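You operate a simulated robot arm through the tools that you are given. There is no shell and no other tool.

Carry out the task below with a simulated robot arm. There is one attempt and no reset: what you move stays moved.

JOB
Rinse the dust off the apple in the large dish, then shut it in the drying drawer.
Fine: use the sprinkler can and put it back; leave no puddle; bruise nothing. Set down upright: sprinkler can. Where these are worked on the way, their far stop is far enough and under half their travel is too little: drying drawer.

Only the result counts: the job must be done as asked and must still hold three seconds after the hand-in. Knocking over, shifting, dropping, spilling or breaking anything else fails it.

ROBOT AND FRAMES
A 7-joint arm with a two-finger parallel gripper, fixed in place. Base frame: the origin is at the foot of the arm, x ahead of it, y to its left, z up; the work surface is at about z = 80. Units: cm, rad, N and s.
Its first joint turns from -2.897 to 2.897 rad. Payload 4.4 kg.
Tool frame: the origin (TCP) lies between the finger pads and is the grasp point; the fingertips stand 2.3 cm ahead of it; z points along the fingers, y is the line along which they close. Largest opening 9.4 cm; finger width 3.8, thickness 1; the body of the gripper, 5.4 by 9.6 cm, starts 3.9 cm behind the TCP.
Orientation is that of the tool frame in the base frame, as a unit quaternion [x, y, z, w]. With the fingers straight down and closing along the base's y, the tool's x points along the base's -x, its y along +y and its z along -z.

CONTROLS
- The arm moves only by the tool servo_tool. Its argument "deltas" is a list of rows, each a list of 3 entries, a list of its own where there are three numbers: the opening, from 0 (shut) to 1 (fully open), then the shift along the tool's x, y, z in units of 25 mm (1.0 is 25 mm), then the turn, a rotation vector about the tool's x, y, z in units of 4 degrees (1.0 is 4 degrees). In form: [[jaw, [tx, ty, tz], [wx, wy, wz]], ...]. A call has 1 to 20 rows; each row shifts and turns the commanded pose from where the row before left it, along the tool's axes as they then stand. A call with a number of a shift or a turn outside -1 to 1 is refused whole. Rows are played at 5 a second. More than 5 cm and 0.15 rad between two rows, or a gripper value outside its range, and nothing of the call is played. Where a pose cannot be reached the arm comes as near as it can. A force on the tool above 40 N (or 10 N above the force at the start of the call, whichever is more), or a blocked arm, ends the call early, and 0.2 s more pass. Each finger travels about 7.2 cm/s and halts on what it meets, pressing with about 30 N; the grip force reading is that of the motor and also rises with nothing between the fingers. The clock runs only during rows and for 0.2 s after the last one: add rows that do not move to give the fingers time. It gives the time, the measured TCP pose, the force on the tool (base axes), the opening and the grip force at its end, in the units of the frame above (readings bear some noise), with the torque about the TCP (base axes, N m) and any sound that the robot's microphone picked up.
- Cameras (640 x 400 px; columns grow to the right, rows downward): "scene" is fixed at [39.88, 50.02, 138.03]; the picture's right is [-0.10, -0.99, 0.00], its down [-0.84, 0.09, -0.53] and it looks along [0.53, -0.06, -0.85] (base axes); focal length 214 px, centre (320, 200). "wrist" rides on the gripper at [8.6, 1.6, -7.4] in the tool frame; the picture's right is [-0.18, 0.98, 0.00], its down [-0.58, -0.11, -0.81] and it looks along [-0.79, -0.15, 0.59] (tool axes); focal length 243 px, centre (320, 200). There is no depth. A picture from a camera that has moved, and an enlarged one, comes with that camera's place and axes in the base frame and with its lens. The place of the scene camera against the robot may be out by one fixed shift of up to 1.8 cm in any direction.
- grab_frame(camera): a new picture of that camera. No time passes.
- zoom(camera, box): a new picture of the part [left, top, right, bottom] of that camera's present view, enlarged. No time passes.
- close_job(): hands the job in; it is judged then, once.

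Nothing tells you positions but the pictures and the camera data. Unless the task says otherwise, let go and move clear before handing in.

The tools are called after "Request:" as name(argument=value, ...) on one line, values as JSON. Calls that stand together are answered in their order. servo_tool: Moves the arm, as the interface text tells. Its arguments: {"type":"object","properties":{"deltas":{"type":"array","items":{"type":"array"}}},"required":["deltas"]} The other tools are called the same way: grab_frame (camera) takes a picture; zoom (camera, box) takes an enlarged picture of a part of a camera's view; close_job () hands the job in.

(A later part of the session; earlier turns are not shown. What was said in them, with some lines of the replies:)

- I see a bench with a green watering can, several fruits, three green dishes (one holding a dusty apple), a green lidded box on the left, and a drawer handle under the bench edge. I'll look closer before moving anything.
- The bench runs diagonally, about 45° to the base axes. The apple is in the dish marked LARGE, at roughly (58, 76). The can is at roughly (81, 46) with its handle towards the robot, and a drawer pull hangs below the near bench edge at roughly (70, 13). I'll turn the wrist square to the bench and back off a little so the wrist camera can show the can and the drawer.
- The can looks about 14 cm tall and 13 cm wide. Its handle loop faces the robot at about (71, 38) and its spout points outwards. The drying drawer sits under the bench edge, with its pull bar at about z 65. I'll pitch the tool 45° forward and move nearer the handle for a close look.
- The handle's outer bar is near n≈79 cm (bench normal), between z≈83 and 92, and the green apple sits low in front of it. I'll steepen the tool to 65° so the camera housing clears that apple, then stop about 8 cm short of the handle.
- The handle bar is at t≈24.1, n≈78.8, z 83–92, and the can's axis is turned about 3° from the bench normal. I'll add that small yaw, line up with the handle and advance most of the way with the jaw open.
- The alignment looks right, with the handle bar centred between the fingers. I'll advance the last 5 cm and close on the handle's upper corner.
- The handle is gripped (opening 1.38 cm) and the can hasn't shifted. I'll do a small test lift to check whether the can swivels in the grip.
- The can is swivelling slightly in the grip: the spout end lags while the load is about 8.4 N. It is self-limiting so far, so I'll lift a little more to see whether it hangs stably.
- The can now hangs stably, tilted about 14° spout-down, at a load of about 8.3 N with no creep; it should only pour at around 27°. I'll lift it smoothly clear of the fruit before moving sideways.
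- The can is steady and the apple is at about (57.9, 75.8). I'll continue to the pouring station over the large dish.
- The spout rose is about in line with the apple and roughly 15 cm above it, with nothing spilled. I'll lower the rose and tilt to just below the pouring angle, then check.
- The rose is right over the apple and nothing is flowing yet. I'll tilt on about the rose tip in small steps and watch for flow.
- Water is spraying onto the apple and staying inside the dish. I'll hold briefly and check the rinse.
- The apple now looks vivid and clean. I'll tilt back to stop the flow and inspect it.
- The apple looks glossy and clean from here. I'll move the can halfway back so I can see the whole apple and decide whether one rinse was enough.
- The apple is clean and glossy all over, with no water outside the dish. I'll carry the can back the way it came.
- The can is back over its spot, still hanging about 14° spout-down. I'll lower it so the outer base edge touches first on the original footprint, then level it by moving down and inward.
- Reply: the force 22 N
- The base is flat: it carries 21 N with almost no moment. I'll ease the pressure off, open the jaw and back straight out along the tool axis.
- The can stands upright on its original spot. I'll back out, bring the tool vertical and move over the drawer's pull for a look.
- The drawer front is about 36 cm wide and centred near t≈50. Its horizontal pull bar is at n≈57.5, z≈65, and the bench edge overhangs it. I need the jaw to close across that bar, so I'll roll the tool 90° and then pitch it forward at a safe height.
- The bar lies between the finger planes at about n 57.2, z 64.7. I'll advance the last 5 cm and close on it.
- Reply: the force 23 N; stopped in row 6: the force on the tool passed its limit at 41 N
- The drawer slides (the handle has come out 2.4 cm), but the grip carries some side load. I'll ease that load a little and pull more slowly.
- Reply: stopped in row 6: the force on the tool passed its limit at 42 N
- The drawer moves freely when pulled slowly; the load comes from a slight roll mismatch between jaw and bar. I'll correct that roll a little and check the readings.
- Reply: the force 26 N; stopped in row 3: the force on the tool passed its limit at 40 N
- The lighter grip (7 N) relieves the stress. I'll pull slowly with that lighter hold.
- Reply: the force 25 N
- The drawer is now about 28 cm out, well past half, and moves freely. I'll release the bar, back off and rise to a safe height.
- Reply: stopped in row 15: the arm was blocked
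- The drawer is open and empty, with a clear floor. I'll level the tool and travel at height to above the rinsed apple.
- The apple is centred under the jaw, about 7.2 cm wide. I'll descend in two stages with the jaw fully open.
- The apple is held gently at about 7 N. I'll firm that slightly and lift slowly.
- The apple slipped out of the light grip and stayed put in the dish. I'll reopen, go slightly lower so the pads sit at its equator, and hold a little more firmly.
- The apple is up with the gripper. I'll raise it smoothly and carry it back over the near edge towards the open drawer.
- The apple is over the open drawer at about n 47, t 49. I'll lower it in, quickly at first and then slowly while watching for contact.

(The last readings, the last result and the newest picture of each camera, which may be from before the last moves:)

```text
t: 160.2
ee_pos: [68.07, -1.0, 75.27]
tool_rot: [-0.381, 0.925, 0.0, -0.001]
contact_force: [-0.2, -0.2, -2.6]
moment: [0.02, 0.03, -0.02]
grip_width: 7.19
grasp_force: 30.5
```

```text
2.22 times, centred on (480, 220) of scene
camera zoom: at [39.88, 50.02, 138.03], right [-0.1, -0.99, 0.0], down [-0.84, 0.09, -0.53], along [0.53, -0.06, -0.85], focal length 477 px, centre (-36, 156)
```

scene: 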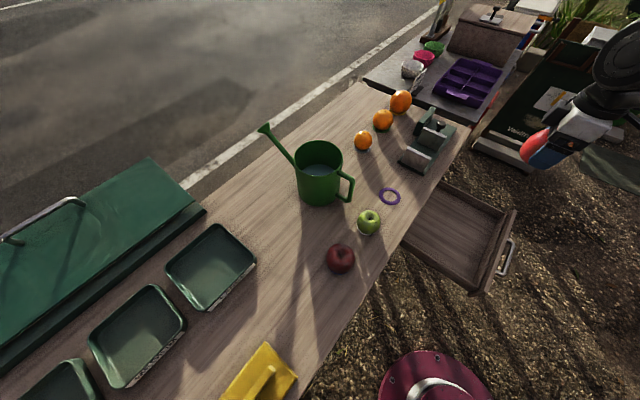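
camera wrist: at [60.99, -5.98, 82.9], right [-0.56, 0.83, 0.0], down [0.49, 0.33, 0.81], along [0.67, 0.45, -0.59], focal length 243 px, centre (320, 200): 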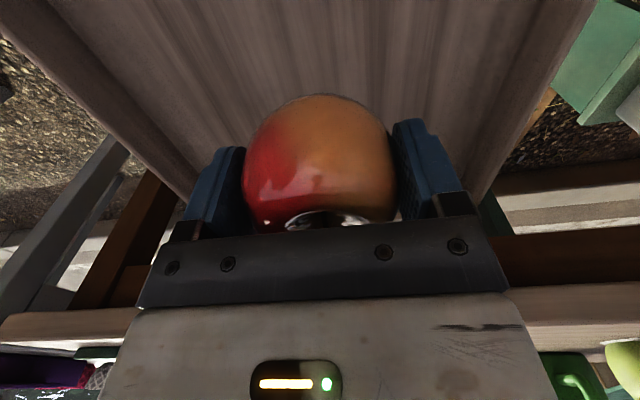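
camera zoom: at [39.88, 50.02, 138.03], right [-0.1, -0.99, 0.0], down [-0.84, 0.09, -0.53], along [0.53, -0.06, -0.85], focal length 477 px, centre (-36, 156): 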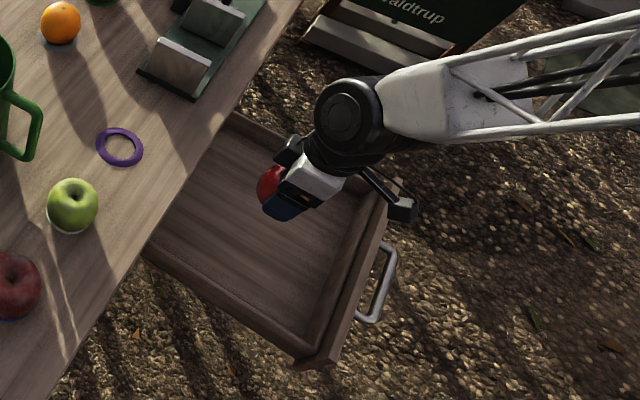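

Request:
servo_tool(deltas=[[0.752, [0, 0, 0.3], [0, 0, 0]], [0.752, [0, 0, 0.4], [0, 0, 0]], [0.752, [0, 0, 0.4], [0, 0, 0]], [0.752, [0, 0, 0.4], [0, 0, 0]], [0.752, [0, 0, 0.4], [0, 0, 0]], [0.752, [0, 0, 0.3], [0, 0, 0]], [0.752, [0, 0, 0], [0, 0, 0]]])

Request:
grab_frame(camera="wrist")

Request:
zoom(camera="scene", box=[400, 150, 560, 290])

```text
t: 161.8
ee_pos: [68.04, -0.89, 69.88]
tool_rot: [-0.382, 0.924, 0.0, -0.001]
contact_force: [0.7, -0.7, -1.9]
moment: [-0.02, -0.02, 0.01]
grip_width: 7.17
grasp_force: 30.7
```

```text
taken
camera wrist: at [60.97, -5.91, 77.41], right [-0.56, 0.83, 0.0], down [0.49, 0.33, 0.81], along [0.67, 0.45, -0.59], focal length 243 px, centre (320, 200)
```

wrist: 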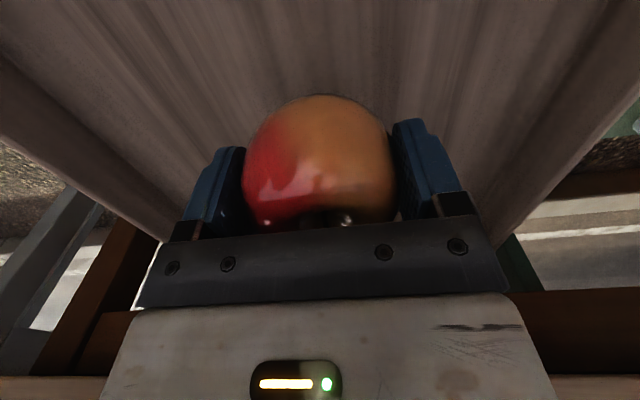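

```text
2.86 times, centred on (480, 220) of scene
camera zoom: at [39.88, 50.02, 138.03], right [-0.1, -0.99, 0.0], down [-0.84, 0.09, -0.53], along [0.53, -0.06, -0.85], focal length 613 px, centre (-137, 143)
```

zoom: 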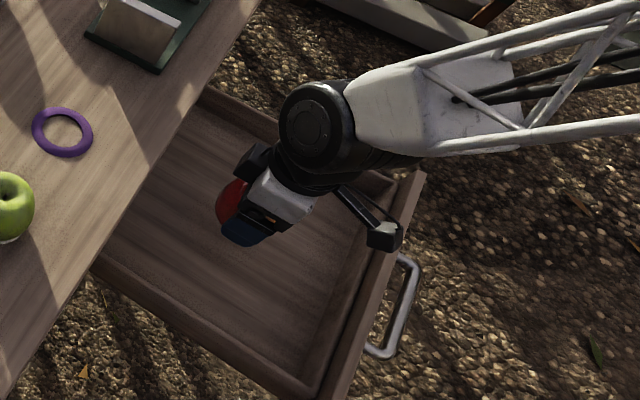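

Request:
servo_tool(deltas=[[0.752, [0, 0, 0.2], [0, 0, 0]], [0.752, [0, 0, 0.2], [0, 0, 0]], [0.752, [0, 0, 0.2], [0, 0, 0]], [0.752, [0, 0, 0.2], [0, 0, 0]], [0.752, [0, 0, 0], [0, 0, 0]]])

Request:
servo_tool(deltas=[[0.752, [0, 0, 0.1], [0, 0, 0]], [0.752, [0, 0, 0.1], [0, 0, 0]], [0.752, [0, 0, 0], [0, 0, 0]]])

Request:
grab_frame(camera="wrist")

```text
t: 163.1
ee_pos: [68.16, -1.01, 67.92]
tool_rot: [-0.38, 0.925, 0.0, -0.001]
contact_force: [-0.9, -0.6, -1.5]
moment: [0.0, -0.03, -0.01]
grip_width: 7.2
grasp_force: 29.9
```

```text
t: 163.8
ee_pos: [68.12, -0.96, 67.34]
tool_rot: [-0.38, 0.925, 0.0, 0.0]
contact_force: [-0.5, -0.3, -1.9]
moment: [-0.01, 0.02, 0.0]
grip_width: 7.18
grasp_force: 29.8
```

```text
taken
camera wrist: at [61.09, -5.97, 74.87], right [-0.56, 0.83, 0.0], down [0.49, 0.33, 0.81], along [0.67, 0.45, -0.59], focal length 243 px, centre (320, 200)
```

wrist: 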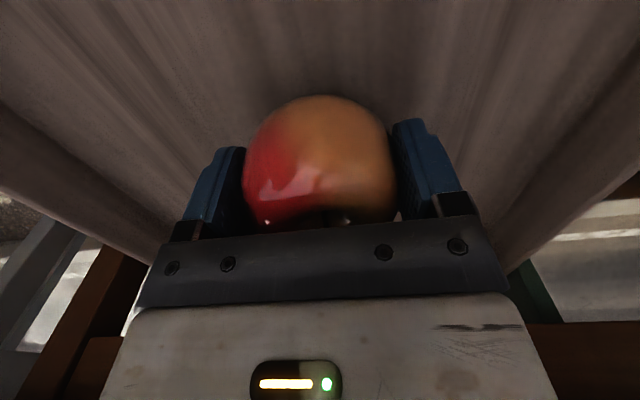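

Request:
servo_tool(deltas=[[0.752, [0, 0, 0.1], [0, 0, 0]], [0.752, [0, 0, 0.1], [0, 0, 0]], [0.752, [0, 0, 0], [0, 0, 0]]])

Request:
servo_tool(deltas=[[0.752, [0, 0, 0.08], [0, 0, 0]], [0.752, [0, 0, 0.08], [0, 0, 0]], [0.752, [0, 0, 0], [0, 0, 0]]])

```text
t: 164.7
ee_pos: [68.04, -0.88, 67.02]
tool_rot: [-0.381, 0.925, -0.001, -0.001]
contact_force: [0.3, -0.1, -1.3]
moment: [-0.02, -0.01, 0.01]
grip_width: 7.18
grasp_force: 29.6
```

```text
t: 165.4
ee_pos: [68.19, -0.91, 66.47]
tool_rot: [-0.381, 0.925, 0.0, -0.001]
contact_force: [0.4, 0.0, -1.1]
moment: [0.0, 0.0, -0.01]
grip_width: 7.17
grasp_force: 30.0
```

Request:
servo_tool(deltas=[[0.752, [0, 0, 0.08], [0, 0, 0]], [0.752, [0, 0, 0.08], [0, 0, 0]], [0.752, [0, 0, 0], [0, 0, 0]]])

Request:
grab_frame(camera="wrist")

```text
t: 166.2
ee_pos: [68.15, -0.88, 66.14]
tool_rot: [-0.381, 0.925, 0.0, -0.001]
contact_force: [-0.2, -0.3, -1.7]
moment: [0.02, 0.02, 0.0]
grip_width: 7.16
grasp_force: 29.4
```

```text
taken
camera wrist: at [61.06, -5.9, 73.61], right [-0.56, 0.83, 0.0], down [0.49, 0.33, 0.81], along [0.67, 0.45, -0.59], focal length 243 px, centre (320, 200)
```

wrist: 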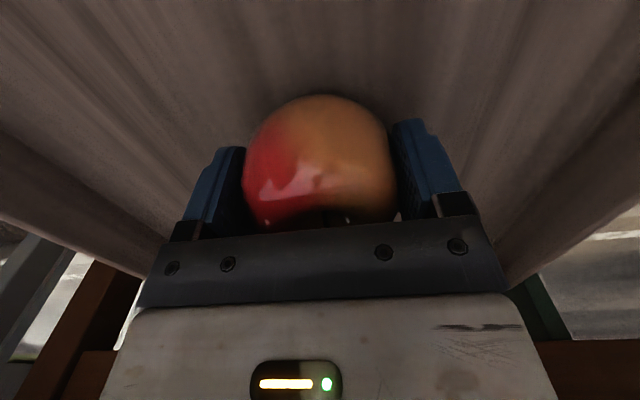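

Request:
servo_tool(deltas=[[0.752, [0, 0, 0.08], [0, 0, 0]], [0.752, [0, 0, 0.08], [0, 0, 0]], [0.752, [0, 0, 0], [0, 0, 0]]])

Request:
servo_tool(deltas=[[0.752, [0, 0, 0.08], [0, 0, 0]], [0.752, [0, 0, 0.08], [0, 0, 0]], [0.752, [0, 0, 0], [0, 0, 0]]])

```text
t: 167.1
ee_pos: [68.17, -0.99, 65.75]
tool_rot: [-0.381, 0.925, 0.0, 0.001]
contact_force: [-4.2, 4.0, 18.1]
moment: [0.57, 0.5, 0.04]
grip_width: 7.19
grasp_force: 29.8
```

```text
t: 167.8
ee_pos: [68.14, -0.89, 65.35]
tool_rot: [-0.38, 0.925, 0.0, 0.0]
contact_force: [8.4, -8.1, 21.7]
moment: [-0.06, 0.13, 0.1]
grip_width: 7.25
grasp_force: 29.6
```

The apple has touched the drawer floor at z≈65.7. I'll ease the pressure and open the jaw gently.

Request:
servo_tool(deltas=[[0.752, [0, 0, -0.06], [0, 0, 0]], [0.755, [0, 0, 0], [0, 0, 0]]])

Request:
servo_tool(deltas=[[0.77, [0, 0, 0], [0, 0, 0]], [0.78, [0, 0, 0], [0, 0, 0]], [0.8, [0, 0, 0], [0, 0, 0]], [0.85, [0, 0, 0], [0, 0, 0]], [0.92, [0, 0, 0], [0, 0, 0]], [1, [0, 0, 0], [0, 0, 0]], [1, [0, 0, 0], [0, 0, 0]]])

Request:
grab_frame(camera="wrist")

Request:
zoom(camera="scene", box=[400, 150, 560, 290])

```text
t: 168.4
ee_pos: [68.08, -0.98, 65.34]
tool_rot: [-0.382, 0.924, 0.0, -0.001]
contact_force: [0.7, -0.5, 2.2]
moment: [0.08, -0.03, -0.02]
grip_width: 7.22
grasp_force: 30.0
```

```text
t: 170.1
ee_pos: [68.2, -0.83, 65.38]
tool_rot: [-0.38, 0.925, 0.0, 0.0]
contact_force: [-0.5, -0.4, -0.6]
moment: [-0.02, 0.0, -0.01]
grip_width: 9.41
grasp_force: 0.1
```

```text
taken
camera wrist: at [61.07, -5.94, 72.93], right [-0.56, 0.83, 0.0], down [0.49, 0.33, 0.81], along [0.67, 0.45, -0.59], focal length 243 px, centre (320, 200)
```

wrist: 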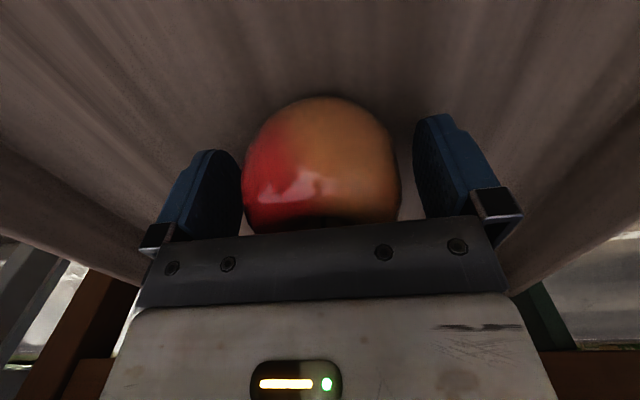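

```text
2.86 times, centred on (480, 220) of scene
camera zoom: at [39.88, 50.02, 138.03], right [-0.1, -0.99, 0.0], down [-0.84, 0.09, -0.53], along [0.53, -0.06, -0.85], focal length 613 px, centre (-137, 143)
```

zoom: 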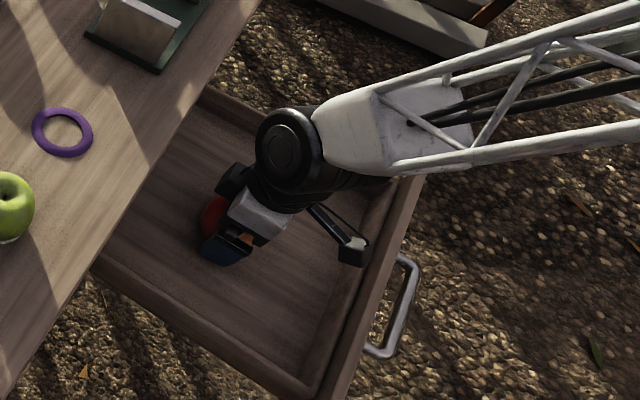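

Request:
servo_tool(deltas=[[1, [0, 0, -0.15], [0, 0, 0]], [1, [0, 0, -0.3], [0, 0, 0]], [1, [0, 0, -0.4], [0, 0, 0]], [1, [0, 0, -0.6], [0, 0, 0]], [1, [0, 0, -0.8], [0, 0, 0]], [1, [0, 0, -0.8], [0, 0, 0]], [1, [0, 0, -0.8], [0, 0, 0]], [1, [0, 0, -0.8], [0, 0, 0]], [1, [0, 0, -0.8], [0, 0, 0]], [1, [0, 0, -0.8], [0, 0, 0]], [1, [0, 0, -0.8], [0, 0, 0]], [1, [0, 0, -0.8], [0, 0, 0]], [1, [0, 0, -0.8], [0, 0, 0]], [1, [0, 0, -0.8], [0, 0, 0]], [1, [0, 0, -0.8], [0, 0, 0]], [1, [0, 0, -0.8], [0, 0, 0]], [1, [0, 0, -0.8], [0, 0, 0]], [1, [0, 0, -0.8], [0, 0, 0]], [1, [0, 0, -0.8], [0, 0, 0]]])

Request:
grab_frame(camera="scene")

Request:
zoom(camera="scene", box=[390, 150, 550, 310])

```text
t: 174.1
ee_pos: [68.19, -0.98, 99.11]
tool_rot: [-0.381, 0.925, -0.001, 0.0]
contact_force: [0.6, 0.7, -0.2]
moment: [0.01, -0.01, -0.01]
grip_width: 9.4
grasp_force: 0.1
```

```text
taken
```

scene: 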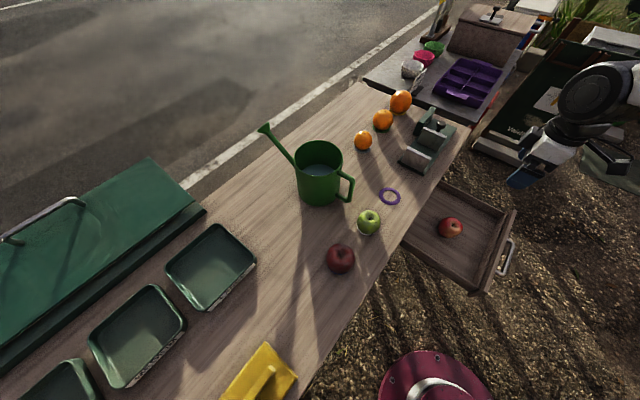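

```text
2.50 times, centred on (470, 230) of scene
camera zoom: at [39.88, 50.02, 138.03], right [-0.1, -0.99, 0.0], down [-0.84, 0.09, -0.53], along [0.53, -0.06, -0.85], focal length 536 px, centre (-55, 125)
```

zoom: 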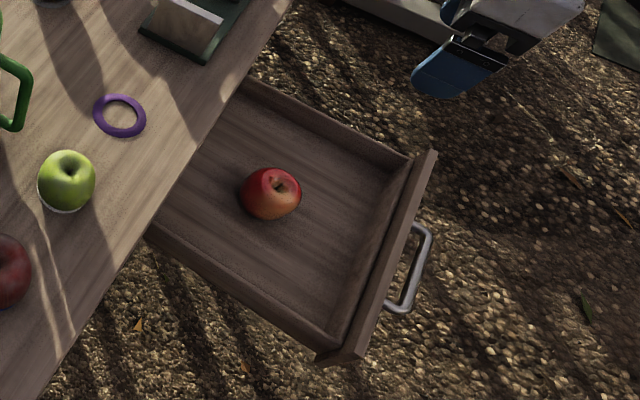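

The apple lies clean in the drawer. Next I'll shut the drawer by pushing its front panel with closed fingers, so I'll back off and re-orient the tool as I did for opening.

Request:
servo_tool(deltas=[[0.8, [0.77, 0.02, -0.095], [0, 0, 0]], [0.5, [0.77, 0.02, -0.095], [0, 0, 0]], [0.2, [0.77, 0.02, -0.095], [0, 0, 0]], [0, [0.77, 0.02, -0.095], [0, 0, 0]], [0, [0.77, 0.02, -0.095], [0, 0, 0]], [0, [0.77, 0.02, -0.095], [0, 0, 0]], [0, [0.77, 0.02, -0.095], [0, 0, 0]], [0, [0.77, 0.02, -0.095], [0, 0, 0]], [0, [0, 0, 0], [0, 0, 0]]])

Request:
servo_tool(deltas=[[0, [0, 0, 0], [0, 0, 1]], [0, [0, 0, 0], [0, 0, 1]], [0, [0, 0, 0], [0, 0, 1]], [0, [0, 0, 0], [0, 0, 1]], [0, [0, 0, 0], [0, 0, 1]], [0, [0, 0, 0], [0, 0, 1]], [0, [0, 0, 0], [0, 0, 1]], [0, [0, 0, 0], [0, 0, 1]], [0, [0, 0, 0], [0, 0, 1]], [0, [0, 0, 0], [0, 0, 1]], [0, [0, 0, 0], [0, 0, 1]], [0, [0, 0, 0], [0, 0, 1]], [0, [0, 0, 0], [0, 0, 1]], [0, [0, 0, 0], [0, 0, 1]], [0, [0, 0, 0], [0, 0, 1]], [0, [0, 0, 0], [0, 0, 1]], [0, [0, 0, 0], [0, 0, 1]], [0, [0, 0, 0], [0, 0, 1]], [0, [0, 0, 0], [0, 0, 1]], [0, [0, 0, 0], [0, 0, 1]]])

Request:
servo_tool(deltas=[[0, [0, 0, 0], [0, 0, 1]], [0, [0, 0, 0], [0, 0, 1]], [0, [0, 0, 0], [0, 0, 0.5]], [0, [0, 0, 0], [-1, 0, 0]], [0, [0, 0, 0], [-1, 0, 0]], [0, [0, 0, 0], [-1, 0, 0]], [0, [0, 0, 0], [-1, 0, 0]], [0, [0, 0, 0], [-1, 0, 0]], [0, [0, 0, 0], [-1, 0, 0]], [0, [0, 0, 0], [-1, 0, 0]], [0, [0, 0, 0], [-1, 0, 0]], [0, [0, 0, 0], [-1, 0, 0]], [0, [0, 0, 0], [-1, 0, 0]], [0, [0, 0, 0], [-1, 0, 0]], [0, [0, 0, 0], [-1, 0, 0]], [0, [0, 0, 0], [-1, 0, 0]], [0, [0, 0, 0], [-1, 0, 0]], [0, [0, 0, 0], [-1, 0, 0]]])

Request:
grab_frame(camera="wrist")

```text
t: 176.1
ee_pos: [57.05, -11.35, 101.0]
tool_rot: [-0.381, 0.924, 0.0, -0.001]
contact_force: [0.5, 0.1, -0.8]
moment: [-0.04, 0.0, 0.02]
grip_width: 0.01
grasp_force: 29.8
```

```text
t: 180.2
ee_pos: [57.09, -11.51, 100.95]
tool_rot: [0.302, 0.953, -0.001, -0.001]
contact_force: [-0.2, 0.2, -0.7]
moment: [0.0, 0.01, 0.02]
grip_width: 0.0
grasp_force: 29.6
```

```text
t: 184.1
ee_pos: [56.99, -11.48, 101.18]
tool_rot: [0.333, 0.799, 0.462, 0.192]
contact_force: [-0.2, -0.1, 0.1]
moment: [-0.01, 0.02, -0.03]
grip_width: 0.02
grasp_force: 30.2
```

```text
taken
camera wrist: at [47.07, -9.42, 106.23], right [0.48, 0.22, 0.85], down [-0.12, -0.94, 0.31], along [0.87, -0.25, -0.42], focal length 243 px, centre (320, 200)
```

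wrist: 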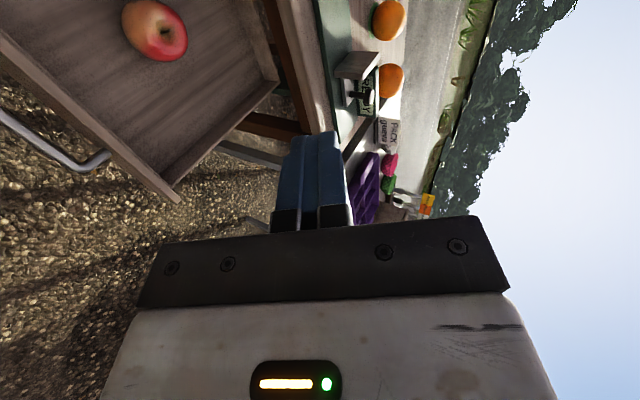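

Request:
servo_tool(deltas=[[0, [-0.036, -0.76, 0.144], [0, 0, 0]], [0, [-0.036, -0.76, 0.144], [0, 0, 0]], [0, [-0.036, -0.76, 0.144], [0, 0, 0]], [0, [-0.036, -0.76, 0.144], [0, 0, 0]], [0, [-0.036, -0.76, 0.144], [0, 0, 0]], [0, [-0.036, -0.76, 0.144], [0, 0, 0]], [0, [-0.036, -0.76, 0.144], [0, 0, 0]], [0, [-0.036, -0.76, 0.144], [0, 0, 0]], [0, [-0.036, -0.76, 0.144], [0, 0, 0]], [0, [-0.036, -0.76, 0.144], [0, 0, 0]], [0, [-0.036, -0.76, 0.144], [0, 0, 0]], [0, [-0.036, -0.76, 0.144], [0, 0, 0]], [0, [-0.036, -0.76, 0.144], [0, 0, 0]], [0, [-0.036, -0.76, 0.144], [0, 0, 0]], [0, [-0.036, -0.76, 0.144], [0, 0, 0]], [0, [-0.036, -0.76, 0.144], [0, 0, 0]], [0, [0, 0, 0], [0, 0, 0]]])

Request:
grab_frame(camera="wrist")

Request:
zoom(camera="scene", box=[400, 170, 640, 330])

```text
t: 187.7
ee_pos: [50.79, -19.6, 71.8]
tool_rot: [0.334, 0.8, 0.461, 0.191]
contact_force: [0.5, 0.2, 0.3]
moment: [-0.01, 0.04, 0.02]
grip_width: 0.0
grasp_force: 29.6
```

```text
taken
camera wrist: at [40.75, -17.47, 76.87], right [0.48, 0.22, 0.85], down [-0.12, -0.94, 0.31], along [0.87, -0.25, -0.43], focal length 243 px, centre (320, 200)
```

wrist: 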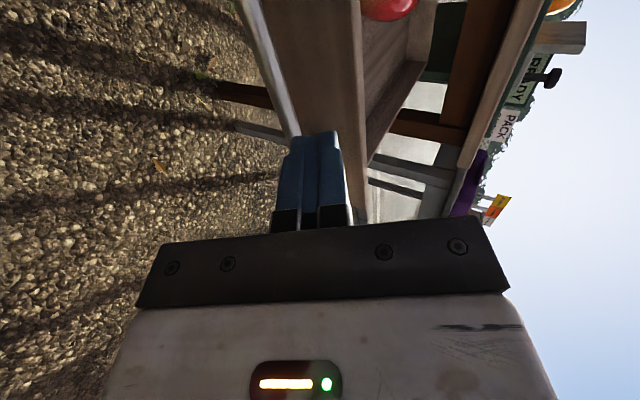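

```text
2.50 times, centred on (520, 250) of scene
camera zoom: at [39.88, 50.02, 138.03], right [-0.1, -0.99, 0.0], down [-0.84, 0.09, -0.53], along [0.53, -0.06, -0.85], focal length 536 px, centre (-180, 75)
```

zoom: 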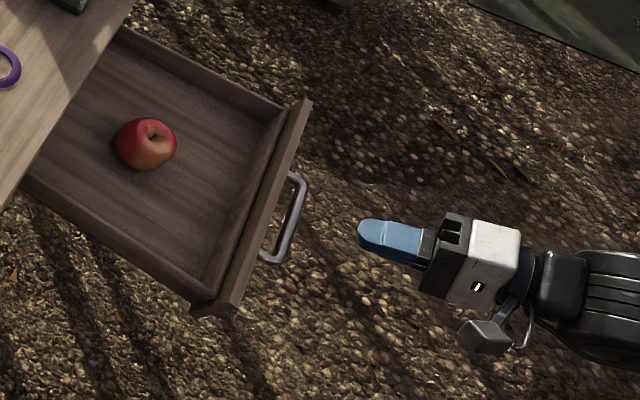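

The fingers are in front of the panel. I'll pass over the pull bar at a safe height, drop the fingertips just in front of the panel above the bar, and then push.

Request:
servo_tool(deltas=[[0, [0, 0.15, 0.26], [0, 0, 0]], [0, [0, 0.15, 0.26], [0, 0, 0]], [0, [0, 0.15, 0.26], [0, 0, 0]], [0, [0, 0.15, 0.26], [0, 0, 0]], [0, [0, 0.15, 0.26], [0, 0, 0]], [0, [0, 0.15, 0.26], [0, 0, 0]], [0, [0, 0.15, 0.26], [0, 0, 0]], [0, [0, 0.15, 0.26], [0, 0, 0]], [0, [0, 0.15, 0.26], [0, 0, 0]], [0, [0, 0, 0], [0, 0, 0]]])

Request:
zoom(camera="scene", box=[440, 170, 600, 310])

Request:
grab_frame(camera="wrist")

```text
t: 189.8
ee_pos: [55.59, -14.83, 71.86]
tool_rot: [0.333, 0.8, 0.46, 0.192]
contact_force: [0.3, -0.4, 0.2]
moment: [0.0, -0.01, 0.04]
grip_width: 0.0
grasp_force: 30.0
```

```text
2.86 times, centred on (520, 240) of scene
camera zoom: at [39.88, 50.02, 138.03], right [-0.1, -0.99, 0.0], down [-0.84, 0.09, -0.53], along [0.53, -0.06, -0.85], focal length 613 px, centre (-251, 86)
```

zoom: 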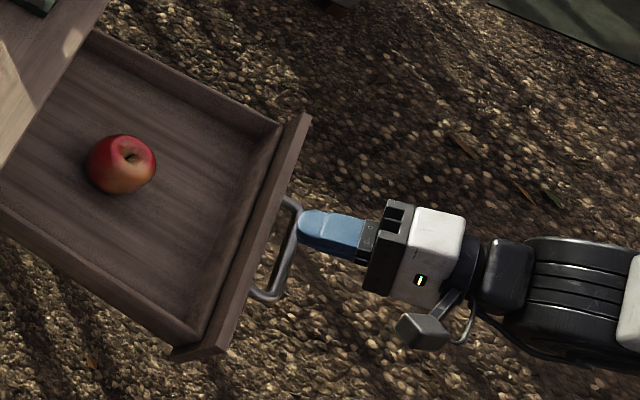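

```text
taken
camera wrist: at [45.68, -12.85, 76.98], right [0.48, 0.22, 0.85], down [-0.12, -0.94, 0.31], along [0.87, -0.25, -0.43], focal length 243 px, centre (320, 200)
```

wrist: 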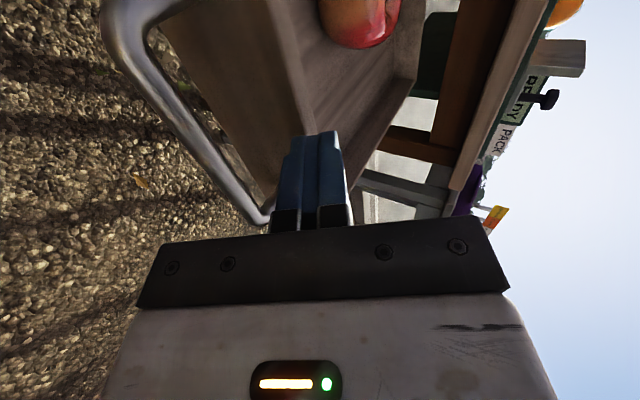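

Request:
servo_tool(deltas=[[0, [0, 0.16, 0.277], [0, 0, 0]], [0, [0, -0.381, 0.22], [0, 0, 0]], [0, [0, -0.381, 0.22], [0, 0, 0]], [0, [0, -0.381, 0.22], [0, 0, 0]], [0, [0, -0.3, 0.173], [0, 0, 0]], [0, [0, 0, 0], [0, 0, 0]]])

Request:
grab_frame(camera="wrist")

Request:
zoom(camera="scene", box=[440, 170, 600, 310])

```text
t: 191.2
ee_pos: [56.24, -14.49, 67.83]
tool_rot: [0.333, 0.8, 0.461, 0.191]
contact_force: [-0.2, 0.0, -0.2]
moment: [0.03, 0.02, 0.01]
grip_width: 0.01
grasp_force: 29.9
```

```text
taken
camera wrist: at [46.22, -12.27, 72.85], right [0.48, 0.22, 0.85], down [-0.12, -0.94, 0.31], along [0.87, -0.25, -0.43], focal length 243 px, centre (320, 200)
```

wrist: 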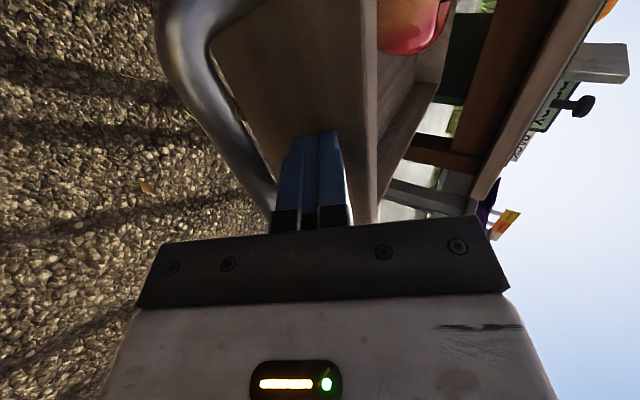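

```text
2.86 times, centred on (520, 240) of scene
camera zoom: at [39.88, 50.02, 138.03], right [-0.1, -0.99, 0.0], down [-0.84, 0.09, -0.53], along [0.53, -0.06, -0.85], focal length 613 px, centre (-251, 86)
```

zoom: 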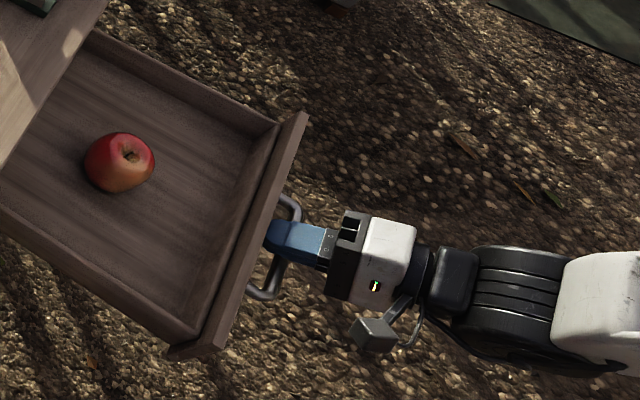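

The fingertips are against the panel above the pull. I'll push slowly so the apple stays put.

Request:
servo_tool(deltas=[[0, [0, 0.02, 0.035], [0, 0, 0]], [0, [0, 0.04, 0.069], [0, 0, 0]], [0, [0, 0.06, 0.104], [0, 0, 0]], [0, [0, 0.07, 0.121], [0, 0, 0]], [0, [0, 0.07, 0.121], [0, 0, 0]], [0, [0, 0.07, 0.121], [0, 0, 0]], [0, [0, 0.07, 0.121], [0, 0, 0]], [0, [0, 0.07, 0.121], [0, 0, 0]], [0, [0, 0.07, 0.121], [0, 0, 0]], [0, [0, 0.07, 0.121], [0, 0, 0]], [0, [0, 0.07, 0.121], [0, 0, 0]], [0, [0, 0.06, 0.104], [0, 0, 0]], [0, [0, 0.04, 0.069], [0, 0, 0]], [0, [0, 0.02, 0.035], [0, 0, 0]]])

Request:
grab_frame(camera="scene")

Request:
zoom(camera="scene", box=[400, 150, 600, 310])

```text
t: 194.2
ee_pos: [58.97, -11.66, 67.8]
tool_rot: [0.333, 0.8, 0.462, 0.192]
contact_force: [0.3, -0.1, -0.2]
moment: [0.0, -0.01, -0.01]
grip_width: 0.0
grasp_force: 30.0
```

```text
taken
```

scene: 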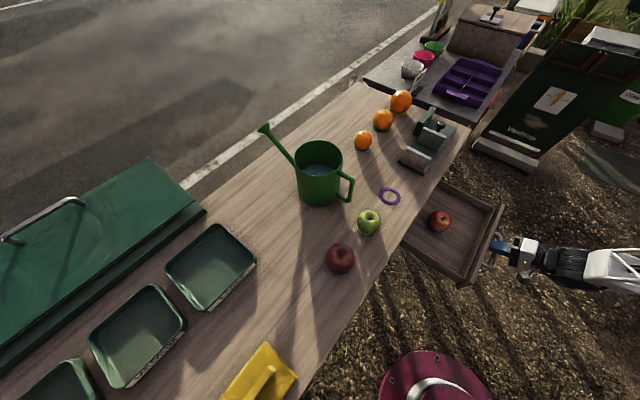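

```text
2.50 times, centred on (500, 230) of scene
camera zoom: at [39.88, 50.02, 138.03], right [-0.1, -0.99, 0.0], down [-0.84, 0.09, -0.53], along [0.53, -0.06, -0.85], focal length 536 px, centre (-130, 125)
```

zoom: 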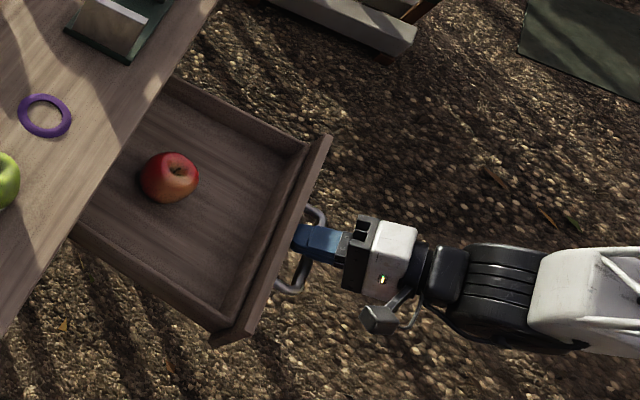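

Request:
servo_tool(deltas=[[0, [0, 0.03, 0.052], [0, 0, 0]], [0, [0, 0.06, 0.104], [0, 0, 0]], [0, [0, 0.08, 0.139], [0, 0, 0]], [0, [0, 0.09, 0.156], [0, 0, 0]], [0, [0, 0.09, 0.156], [0, 0, 0]], [0, [0, 0.09, 0.156], [0, 0, 0]], [0, [0, 0.09, 0.156], [0, 0, 0]], [0, [0, 0.09, 0.156], [0, 0, 0]], [0, [0, 0.09, 0.156], [0, 0, 0]], [0, [0, 0.09, 0.156], [0, 0, 0]], [0, [0, 0.09, 0.156], [0, 0, 0]], [0, [0, 0.09, 0.156], [0, 0, 0]], [0, [0, 0.09, 0.156], [0, 0, 0]], [0, [0, 0.09, 0.156], [0, 0, 0]], [0, [0, 0.09, 0.156], [0, 0, 0]], [0, [0, 0.09, 0.156], [0, 0, 0]], [0, [0, 0.09, 0.156], [0, 0, 0]], [0, [0, 0.08, 0.139], [0, 0, 0]], [0, [0, 0.06, 0.104], [0, 0, 0]], [0, [0, 0.03, 0.052], [0, 0, 0]]])

Request:
zoom(camera="scene", box=[380, 150, 580, 310])

Request:
grab_frame(camera="wrist")

```text
t: 198.4
ee_pos: [64.67, -5.92, 67.54]
tool_rot: [0.334, 0.8, 0.461, 0.192]
contact_force: [-0.8, -0.5, 0.4]
moment: [0.0, -0.01, -0.01]
grip_width: 0.0
grasp_force: 29.8
```

```text
2.50 times, centred on (480, 230) of scene
camera zoom: at [39.88, 50.02, 138.03], right [-0.1, -0.99, 0.0], down [-0.84, 0.09, -0.53], along [0.53, -0.06, -0.85], focal length 536 px, centre (-80, 125)
```

zoom: 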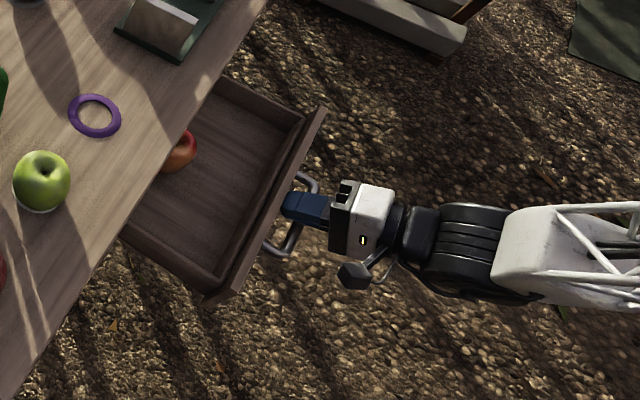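

```text
taken
camera wrist: at [54.66, -3.85, 72.81], right [0.48, 0.22, 0.85], down [-0.12, -0.94, 0.31], along [0.87, -0.25, -0.43], focal length 243 px, centre (320, 200)
```

wrist: 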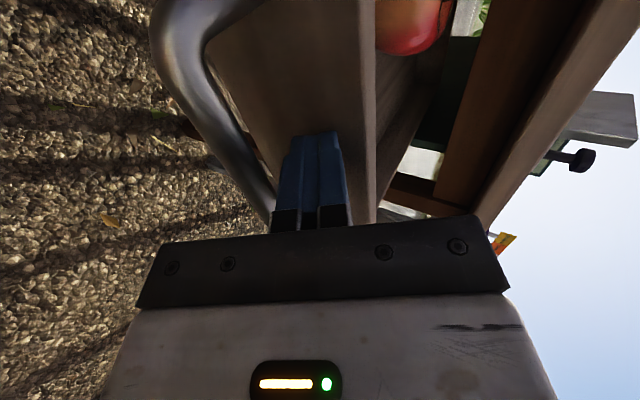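

Request:
servo_tool(deltas=[[0, [0, 0.03, 0.052], [0, 0, 0]], [0, [0, 0.06, 0.104], [0, 0, 0]], [0, [0, 0.08, 0.139], [0, 0, 0]], [0, [0, 0.09, 0.156], [0, 0, 0]], [0, [0, 0.09, 0.156], [0, 0, 0]], [0, [0, 0.09, 0.156], [0, 0, 0]], [0, [0, 0.09, 0.156], [0, 0, 0]], [0, [0, 0.09, 0.156], [0, 0, 0]], [0, [0, 0.09, 0.156], [0, 0, 0]], [0, [0, 0.09, 0.156], [0, 0, 0]], [0, [0, 0.09, 0.156], [0, 0, 0]], [0, [0, 0.09, 0.156], [0, 0, 0]], [0, [0, 0.09, 0.156], [0, 0, 0]], [0, [0, 0.09, 0.156], [0, 0, 0]], [0, [0, 0.09, 0.156], [0, 0, 0]], [0, [0, 0.09, 0.156], [0, 0, 0]], [0, [0, 0.09, 0.156], [0, 0, 0]], [0, [0, 0.08, 0.139], [0, 0, 0]], [0, [0, 0.06, 0.104], [0, 0, 0]], [0, [0, 0.03, 0.052], [0, 0, 0]]])

Request:
zoom(camera="scene", box=[360, 150, 560, 310])

Request:
grab_frame(camera="wrist")

```text
t: 202.7
ee_pos: [70.39, -0.27, 67.6]
tool_rot: [0.334, 0.8, 0.462, 0.19]
contact_force: [-0.1, -0.5, 0.4]
moment: [-0.02, -0.01, 0.0]
grip_width: 0.0
grasp_force: 30.2
```

```text
2.50 times, centred on (460, 230) of scene
camera zoom: at [39.88, 50.02, 138.03], right [-0.1, -0.99, 0.0], down [-0.84, 0.09, -0.53], along [0.53, -0.06, -0.85], focal length 536 px, centre (-30, 125)
```

zoom: 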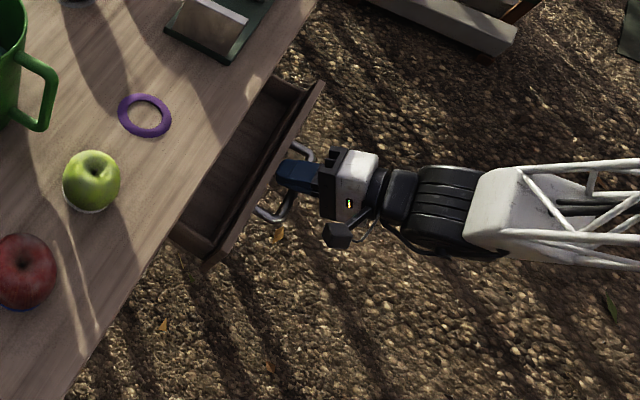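

```text
taken
camera wrist: at [60.34, 1.79, 72.81], right [0.48, 0.22, 0.85], down [-0.12, -0.94, 0.31], along [0.87, -0.25, -0.43], focal length 243 px, centre (320, 200)
```

wrist: 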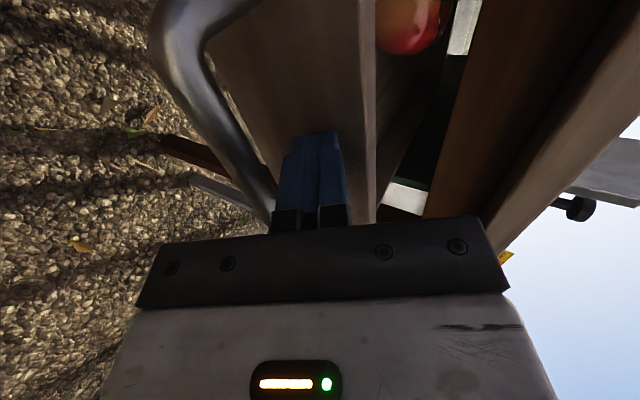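

Request:
servo_tool(deltas=[[0, [0, 0.03, 0.052], [0, 0, 0]], [0, [0, 0.06, 0.104], [0, 0, 0]], [0, [0, 0.08, 0.139], [0, 0, 0]], [0, [0, 0.09, 0.156], [0, 0, 0]], [0, [0, 0.09, 0.156], [0, 0, 0]], [0, [0, 0.09, 0.156], [0, 0, 0]], [0, [0, 0.09, 0.156], [0, 0, 0]], [0, [0, 0.09, 0.156], [0, 0, 0]], [0, [0, 0.09, 0.156], [0, 0, 0]], [0, [0, 0.09, 0.156], [0, 0, 0]], [0, [0, 0.09, 0.156], [0, 0, 0]], [0, [0, 0.09, 0.156], [0, 0, 0]], [0, [0, 0.09, 0.156], [0, 0, 0]], [0, [0, 0.08, 0.139], [0, 0, 0]], [0, [0, 0.06, 0.104], [0, 0, 0]], [0, [0, 0.03, 0.052], [0, 0, 0]]])

Request:
zoom(camera="scene", box=[360, 130, 560, 290])

Request:
grab_frame(camera="wrist")

```text
t: 206.1
ee_pos: [74.65, 4.19, 67.6]
tool_rot: [0.333, 0.8, 0.461, 0.191]
contact_force: [-0.4, -0.6, -0.6]
moment: [0.02, 0.01, 0.01]
grip_width: 0.0
grasp_force: 30.3
```

```text
2.50 times, centred on (460, 210) of scene
camera zoom: at [39.88, 50.02, 138.03], right [-0.1, -0.99, 0.0], down [-0.84, 0.09, -0.53], along [0.53, -0.06, -0.85], focal length 536 px, centre (-30, 175)
```

zoom: 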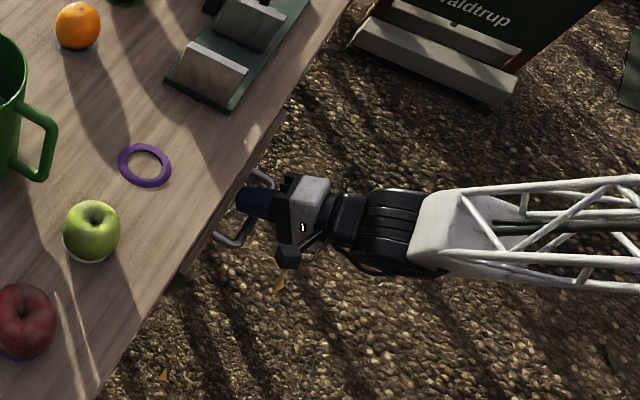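

```text
taken
camera wrist: at [64.71, 6.19, 72.78], right [0.48, 0.22, 0.85], down [-0.12, -0.94, 0.31], along [0.87, -0.25, -0.43], focal length 243 px, centre (320, 200)
```

wrist: 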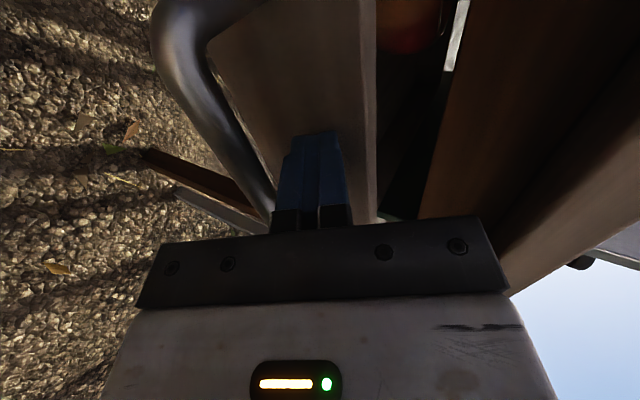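

Request:
servo_tool(deltas=[[0, [0, 0.03, 0.052], [0, 0, 0]], [0, [0, 0.05, 0.087], [0, 0, 0]], [0, [0, 0.05, 0.087], [0, 0, 0]], [0, [0, 0.05, 0.087], [0, 0, 0]], [0, [0, 0.05, 0.087], [0, 0, 0]], [0, [0, 0.05, 0.087], [0, 0, 0]], [0, [0, 0.05, 0.087], [0, 0, 0]], [0, [0, 0.03, 0.052], [0, 0, 0]]])

Request:
zoom(camera="scene", box=[360, 130, 560, 290])

Request:
grab_frame(camera="wrist")

```text
t: 207.8
ee_pos: [75.85, 5.35, 67.61]
tool_rot: [0.333, 0.8, 0.461, 0.192]
contact_force: [-0.2, -0.3, -0.5]
moment: [0.03, 0.01, 0.02]
grip_width: 0.0
grasp_force: 30.3
```

```text
2.50 times, centred on (460, 210) of scene
camera zoom: at [39.88, 50.02, 138.03], right [-0.1, -0.99, 0.0], down [-0.84, 0.09, -0.53], along [0.53, -0.06, -0.85], focal length 536 px, centre (-30, 175)
```

zoom: 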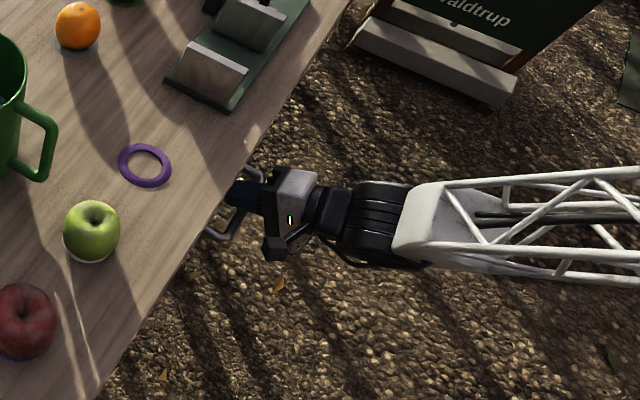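

```text
taken
camera wrist: at [65.93, 7.47, 72.77], right [0.48, 0.22, 0.85], down [-0.12, -0.94, 0.31], along [0.87, -0.25, -0.43], focal length 243 px, centre (320, 200)
```

wrist: 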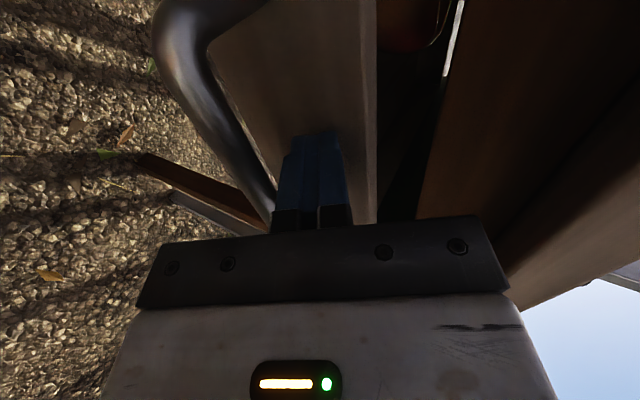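

Request:
servo_tool(deltas=[[0, [0, 0.04, 0.069], [0, 0, 0]], [0, [0, 0.04, 0.069], [0, 0, 0]], [0, [0, 0.04, 0.069], [0, 0, 0]], [0, [0, 0.04, 0.069], [0, 0, 0]]])

Request:
servo_tool(deltas=[[0, [0, 0.03, 0.052], [0, 0, 0]], [0, [0, 0.03, 0.052], [0, 0, 0]]])

Request:
servo_tool(deltas=[[0, [0, 0.03, 0.052], [0, 0, 0]], [0, [0, 0.03, 0.052], [0, 0, 0]]])

```text
t: 208.8
ee_pos: [76.54, 5.92, 67.58]
tool_rot: [0.332, 0.8, 0.461, 0.192]
contact_force: [0.0, -0.4, -0.4]
moment: [0.0, 0.01, -0.01]
grip_width: 0.0
grasp_force: 29.9
```

```text
t: 209.4
ee_pos: [76.49, 6.05, 67.59]
tool_rot: [0.334, 0.8, 0.46, 0.191]
contact_force: [-18.3, -8.5, 12.1]
moment: [0.21, -0.1, 0.26]
grip_width: 0.0
grasp_force: 30.7
stopped in row 2: the force on the tool passed its limit at 47 N (the readings are from after the stop); the commanded pose is now the measured one
```

```text
t: 209.7
ee_pos: [76.5, 5.92, 67.68]
tool_rot: [0.334, 0.8, 0.461, 0.191]
contact_force: [-17.1, -8.4, 12.2]
moment: [0.21, -0.14, 0.3]
grip_width: 0.0
grasp_force: 30.0
stopped in row 1: the force on the tool passed its limit at 46 N (the readings are from after the stop); the commanded pose is now the measured one
```

The drawer has met its closed stop: the force rose sharply with the panel back at its starting depth. I'll withdraw along the tool axis and compare it with the first picture.

Request:
servo_tool(deltas=[[0, [0, 0, -0.2], [0, 0, 0]], [0, [0, 0, -0.4], [0, 0, 0]], [0, [0, 0, -0.6], [0, 0, 0]], [0, [0, 0, -0.8], [0, 0, 0]], [0, [0, 0, -0.8], [0, 0, 0]], [0, [0, 0, -0.8], [0, 0, 0]], [0, [0, 0, -0.8], [0, 0, 0]], [0, [0, 0, -0.8], [0, 0, 0]], [0, [0, 0, 0], [0, 0, 0]]])

Request:
zoom(camera="scene", box=[360, 130, 520, 250])

Request:
grab_frame(camera="wrist")

Request:
grab_frame(camera="scene")

```text
t: 211.7
ee_pos: [68.64, -2.04, 74.14]
tool_rot: [0.334, 0.8, 0.462, 0.19]
contact_force: [0.0, -0.1, 0.3]
moment: [-0.01, -0.01, 0.01]
grip_width: 0.01
grasp_force: 29.9
```

```text
3.33 times, centred on (440, 190) of scene
camera zoom: at [39.88, 50.02, 138.03], right [-0.1, -0.99, 0.0], down [-0.84, 0.09, -0.53], along [0.53, -0.06, -0.85], focal length 715 px, centre (-80, 233)
```

zoom: 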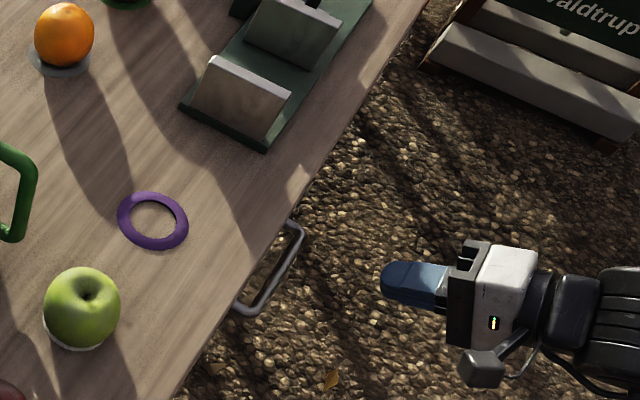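

```text
taken
camera wrist: at [58.75, 0.18, 79.28], right [0.48, 0.22, 0.85], down [-0.12, -0.94, 0.31], along [0.87, -0.25, -0.43], focal length 243 px, centre (320, 200)
```

wrist: 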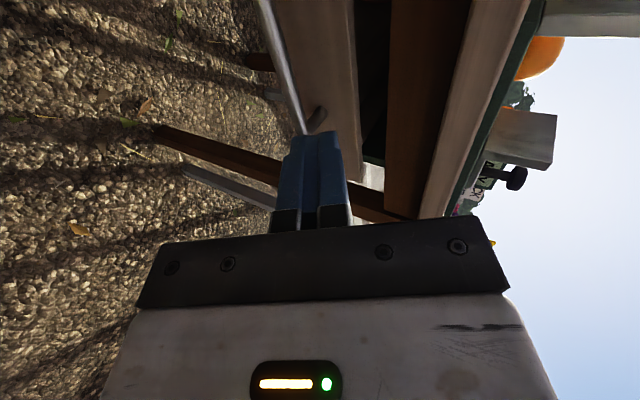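

```text
taken
```

scene: 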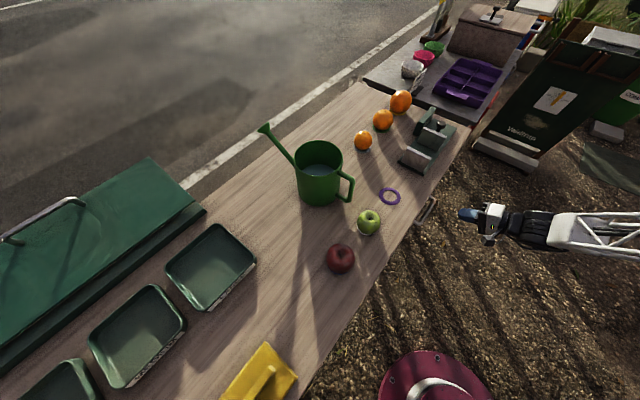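

Request:
zoom(camera="scene", box=[150, 200, 300, 320])

Request:
zoom(camera="scene", box=[240, 100, 440, 230])

Request:
zoom(camera="scene", box=[240, 180, 440, 330])

```text
3.33 times, centred on (225, 260) of scene
camera zoom: at [39.88, 50.02, 138.03], right [-0.1, -0.99, 0.0], down [-0.84, 0.09, -0.53], along [0.53, -0.06, -0.85], focal length 715 px, centre (637, 0)
```

zoom: 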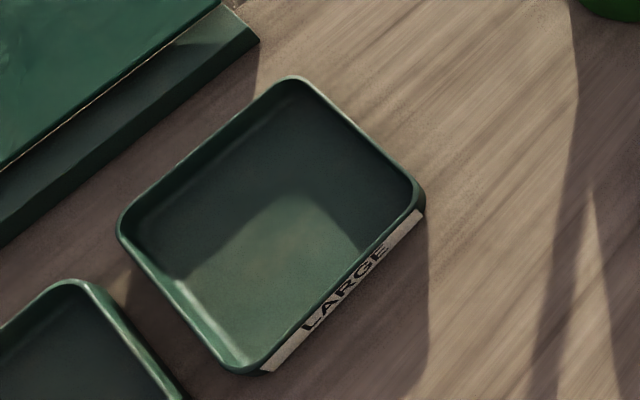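

```text
3.08 times, centred on (340, 165) of scene
camera zoom: at [39.88, 50.02, 138.03], right [-0.1, -0.99, 0.0], down [-0.84, 0.09, -0.53], along [0.53, -0.06, -0.85], focal length 660 px, centre (258, 308)
```

zoom: 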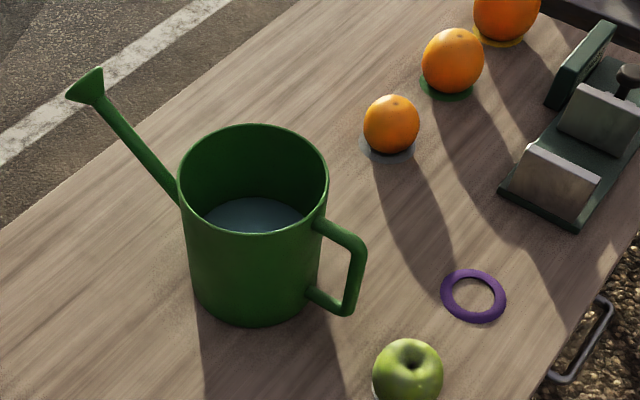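

```text
2.67 times, centred on (340, 255) of scene
camera zoom: at [39.88, 50.02, 138.03], right [-0.1, -0.99, 0.0], down [-0.84, 0.09, -0.53], along [0.53, -0.06, -0.85], focal length 572 px, centre (267, 53)
```

zoom: 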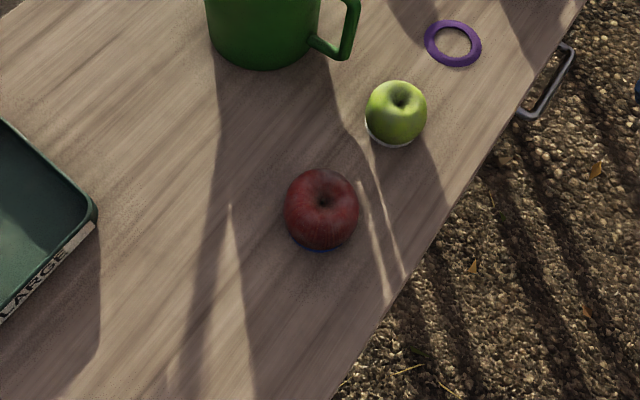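

The drawer pull is back at its closed position, the can is upright on its spot, and no water is on the bench. I'll lift the arm clear before handing in.

Request:
servo_tool(deltas=[[0, [0, 0.3, -0.5], [0, 0, 0]], [0, [0, 0.55, -0.86], [0, 0, 0]], [0, [0, 0.55, -0.86], [0, 0, 0]], [0, [0, 0.55, -0.86], [0, 0, 0]], [0, [0, 0.55, -0.86], [0, 0, 0]], [0, [0, 0.55, -0.86], [0, 0, 0]], [0, [0, 0.55, -0.86], [0, 0, 0]], [0.2, [0, 0.55, -0.86], [0, 0, 0]], [0.4, [0, 0.55, -0.86], [0, 0, 0]], [0.5, [0, 0.55, -0.86], [0, 0, 0]], [0.5, [0, 0, 0], [0, 0, 0]]])

Request:
grab_frame(camera="scene")

Request:
grab_frame(camera="wrist")

```text
t: 214.1
ee_pos: [60.7, -9.65, 95.89]
tool_rot: [0.333, 0.8, 0.461, 0.191]
contact_force: [-0.2, 0.2, -0.3]
moment: [-0.02, -0.03, -0.03]
grip_width: 4.7
grasp_force: 0.1
```

```text
taken
```

scene: 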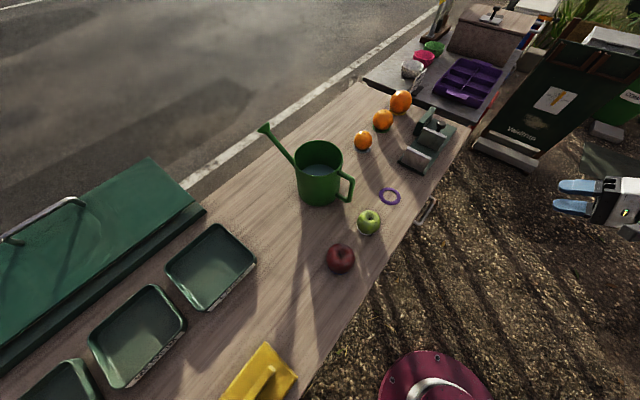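

```text
taken
camera wrist: at [50.78, -7.54, 101.09], right [0.48, 0.22, 0.85], down [-0.12, -0.94, 0.31], along [0.87, -0.25, -0.43], focal length 243 px, centre (320, 200)
```

wrist: 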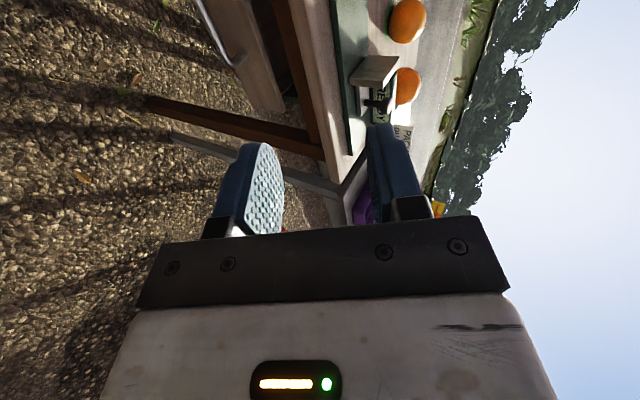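

The apple is rinsed and inside the drawer, which is shut. The can is back upright on its spot, the dish and bench show no puddle, and the arm is clear with the jaw empty, so I'm handing in.

Request:
close_job()

```text
The job is handed in.
```

I rinsed the apple in the large dish, and it is now shut in the drying drawer. I handed the job in, but I don't have the judging result.

- **Rinse:** one spray of about two seconds from the can. The apple looked clean and glossy, and I saw no water outside the dish.
- **Sprinkler can:** it is back upright on its original spot. It swivelled about 14° in the grip while lifted, but it sprayed only over the dish.
- **Drawer:** I opened it about 28 cm and never met its outer stop, so I stopped there. I closed it slowly until it hit its inner stop, and the handle is back where it started. I couldn't see the apple again once the drawer was closed.
- **Apple handling:** the first gentle grip slipped as I lifted, and the apple stayed in the dish. I then held it at the gripper's normal 30 N. It met the drawer floor with about 20 N before I let go. I saw no bruise, but these are the two moments most likely to have caused one.

The arm is clear of the bench with an empty jaw, and nothing else on the bench looks moved.
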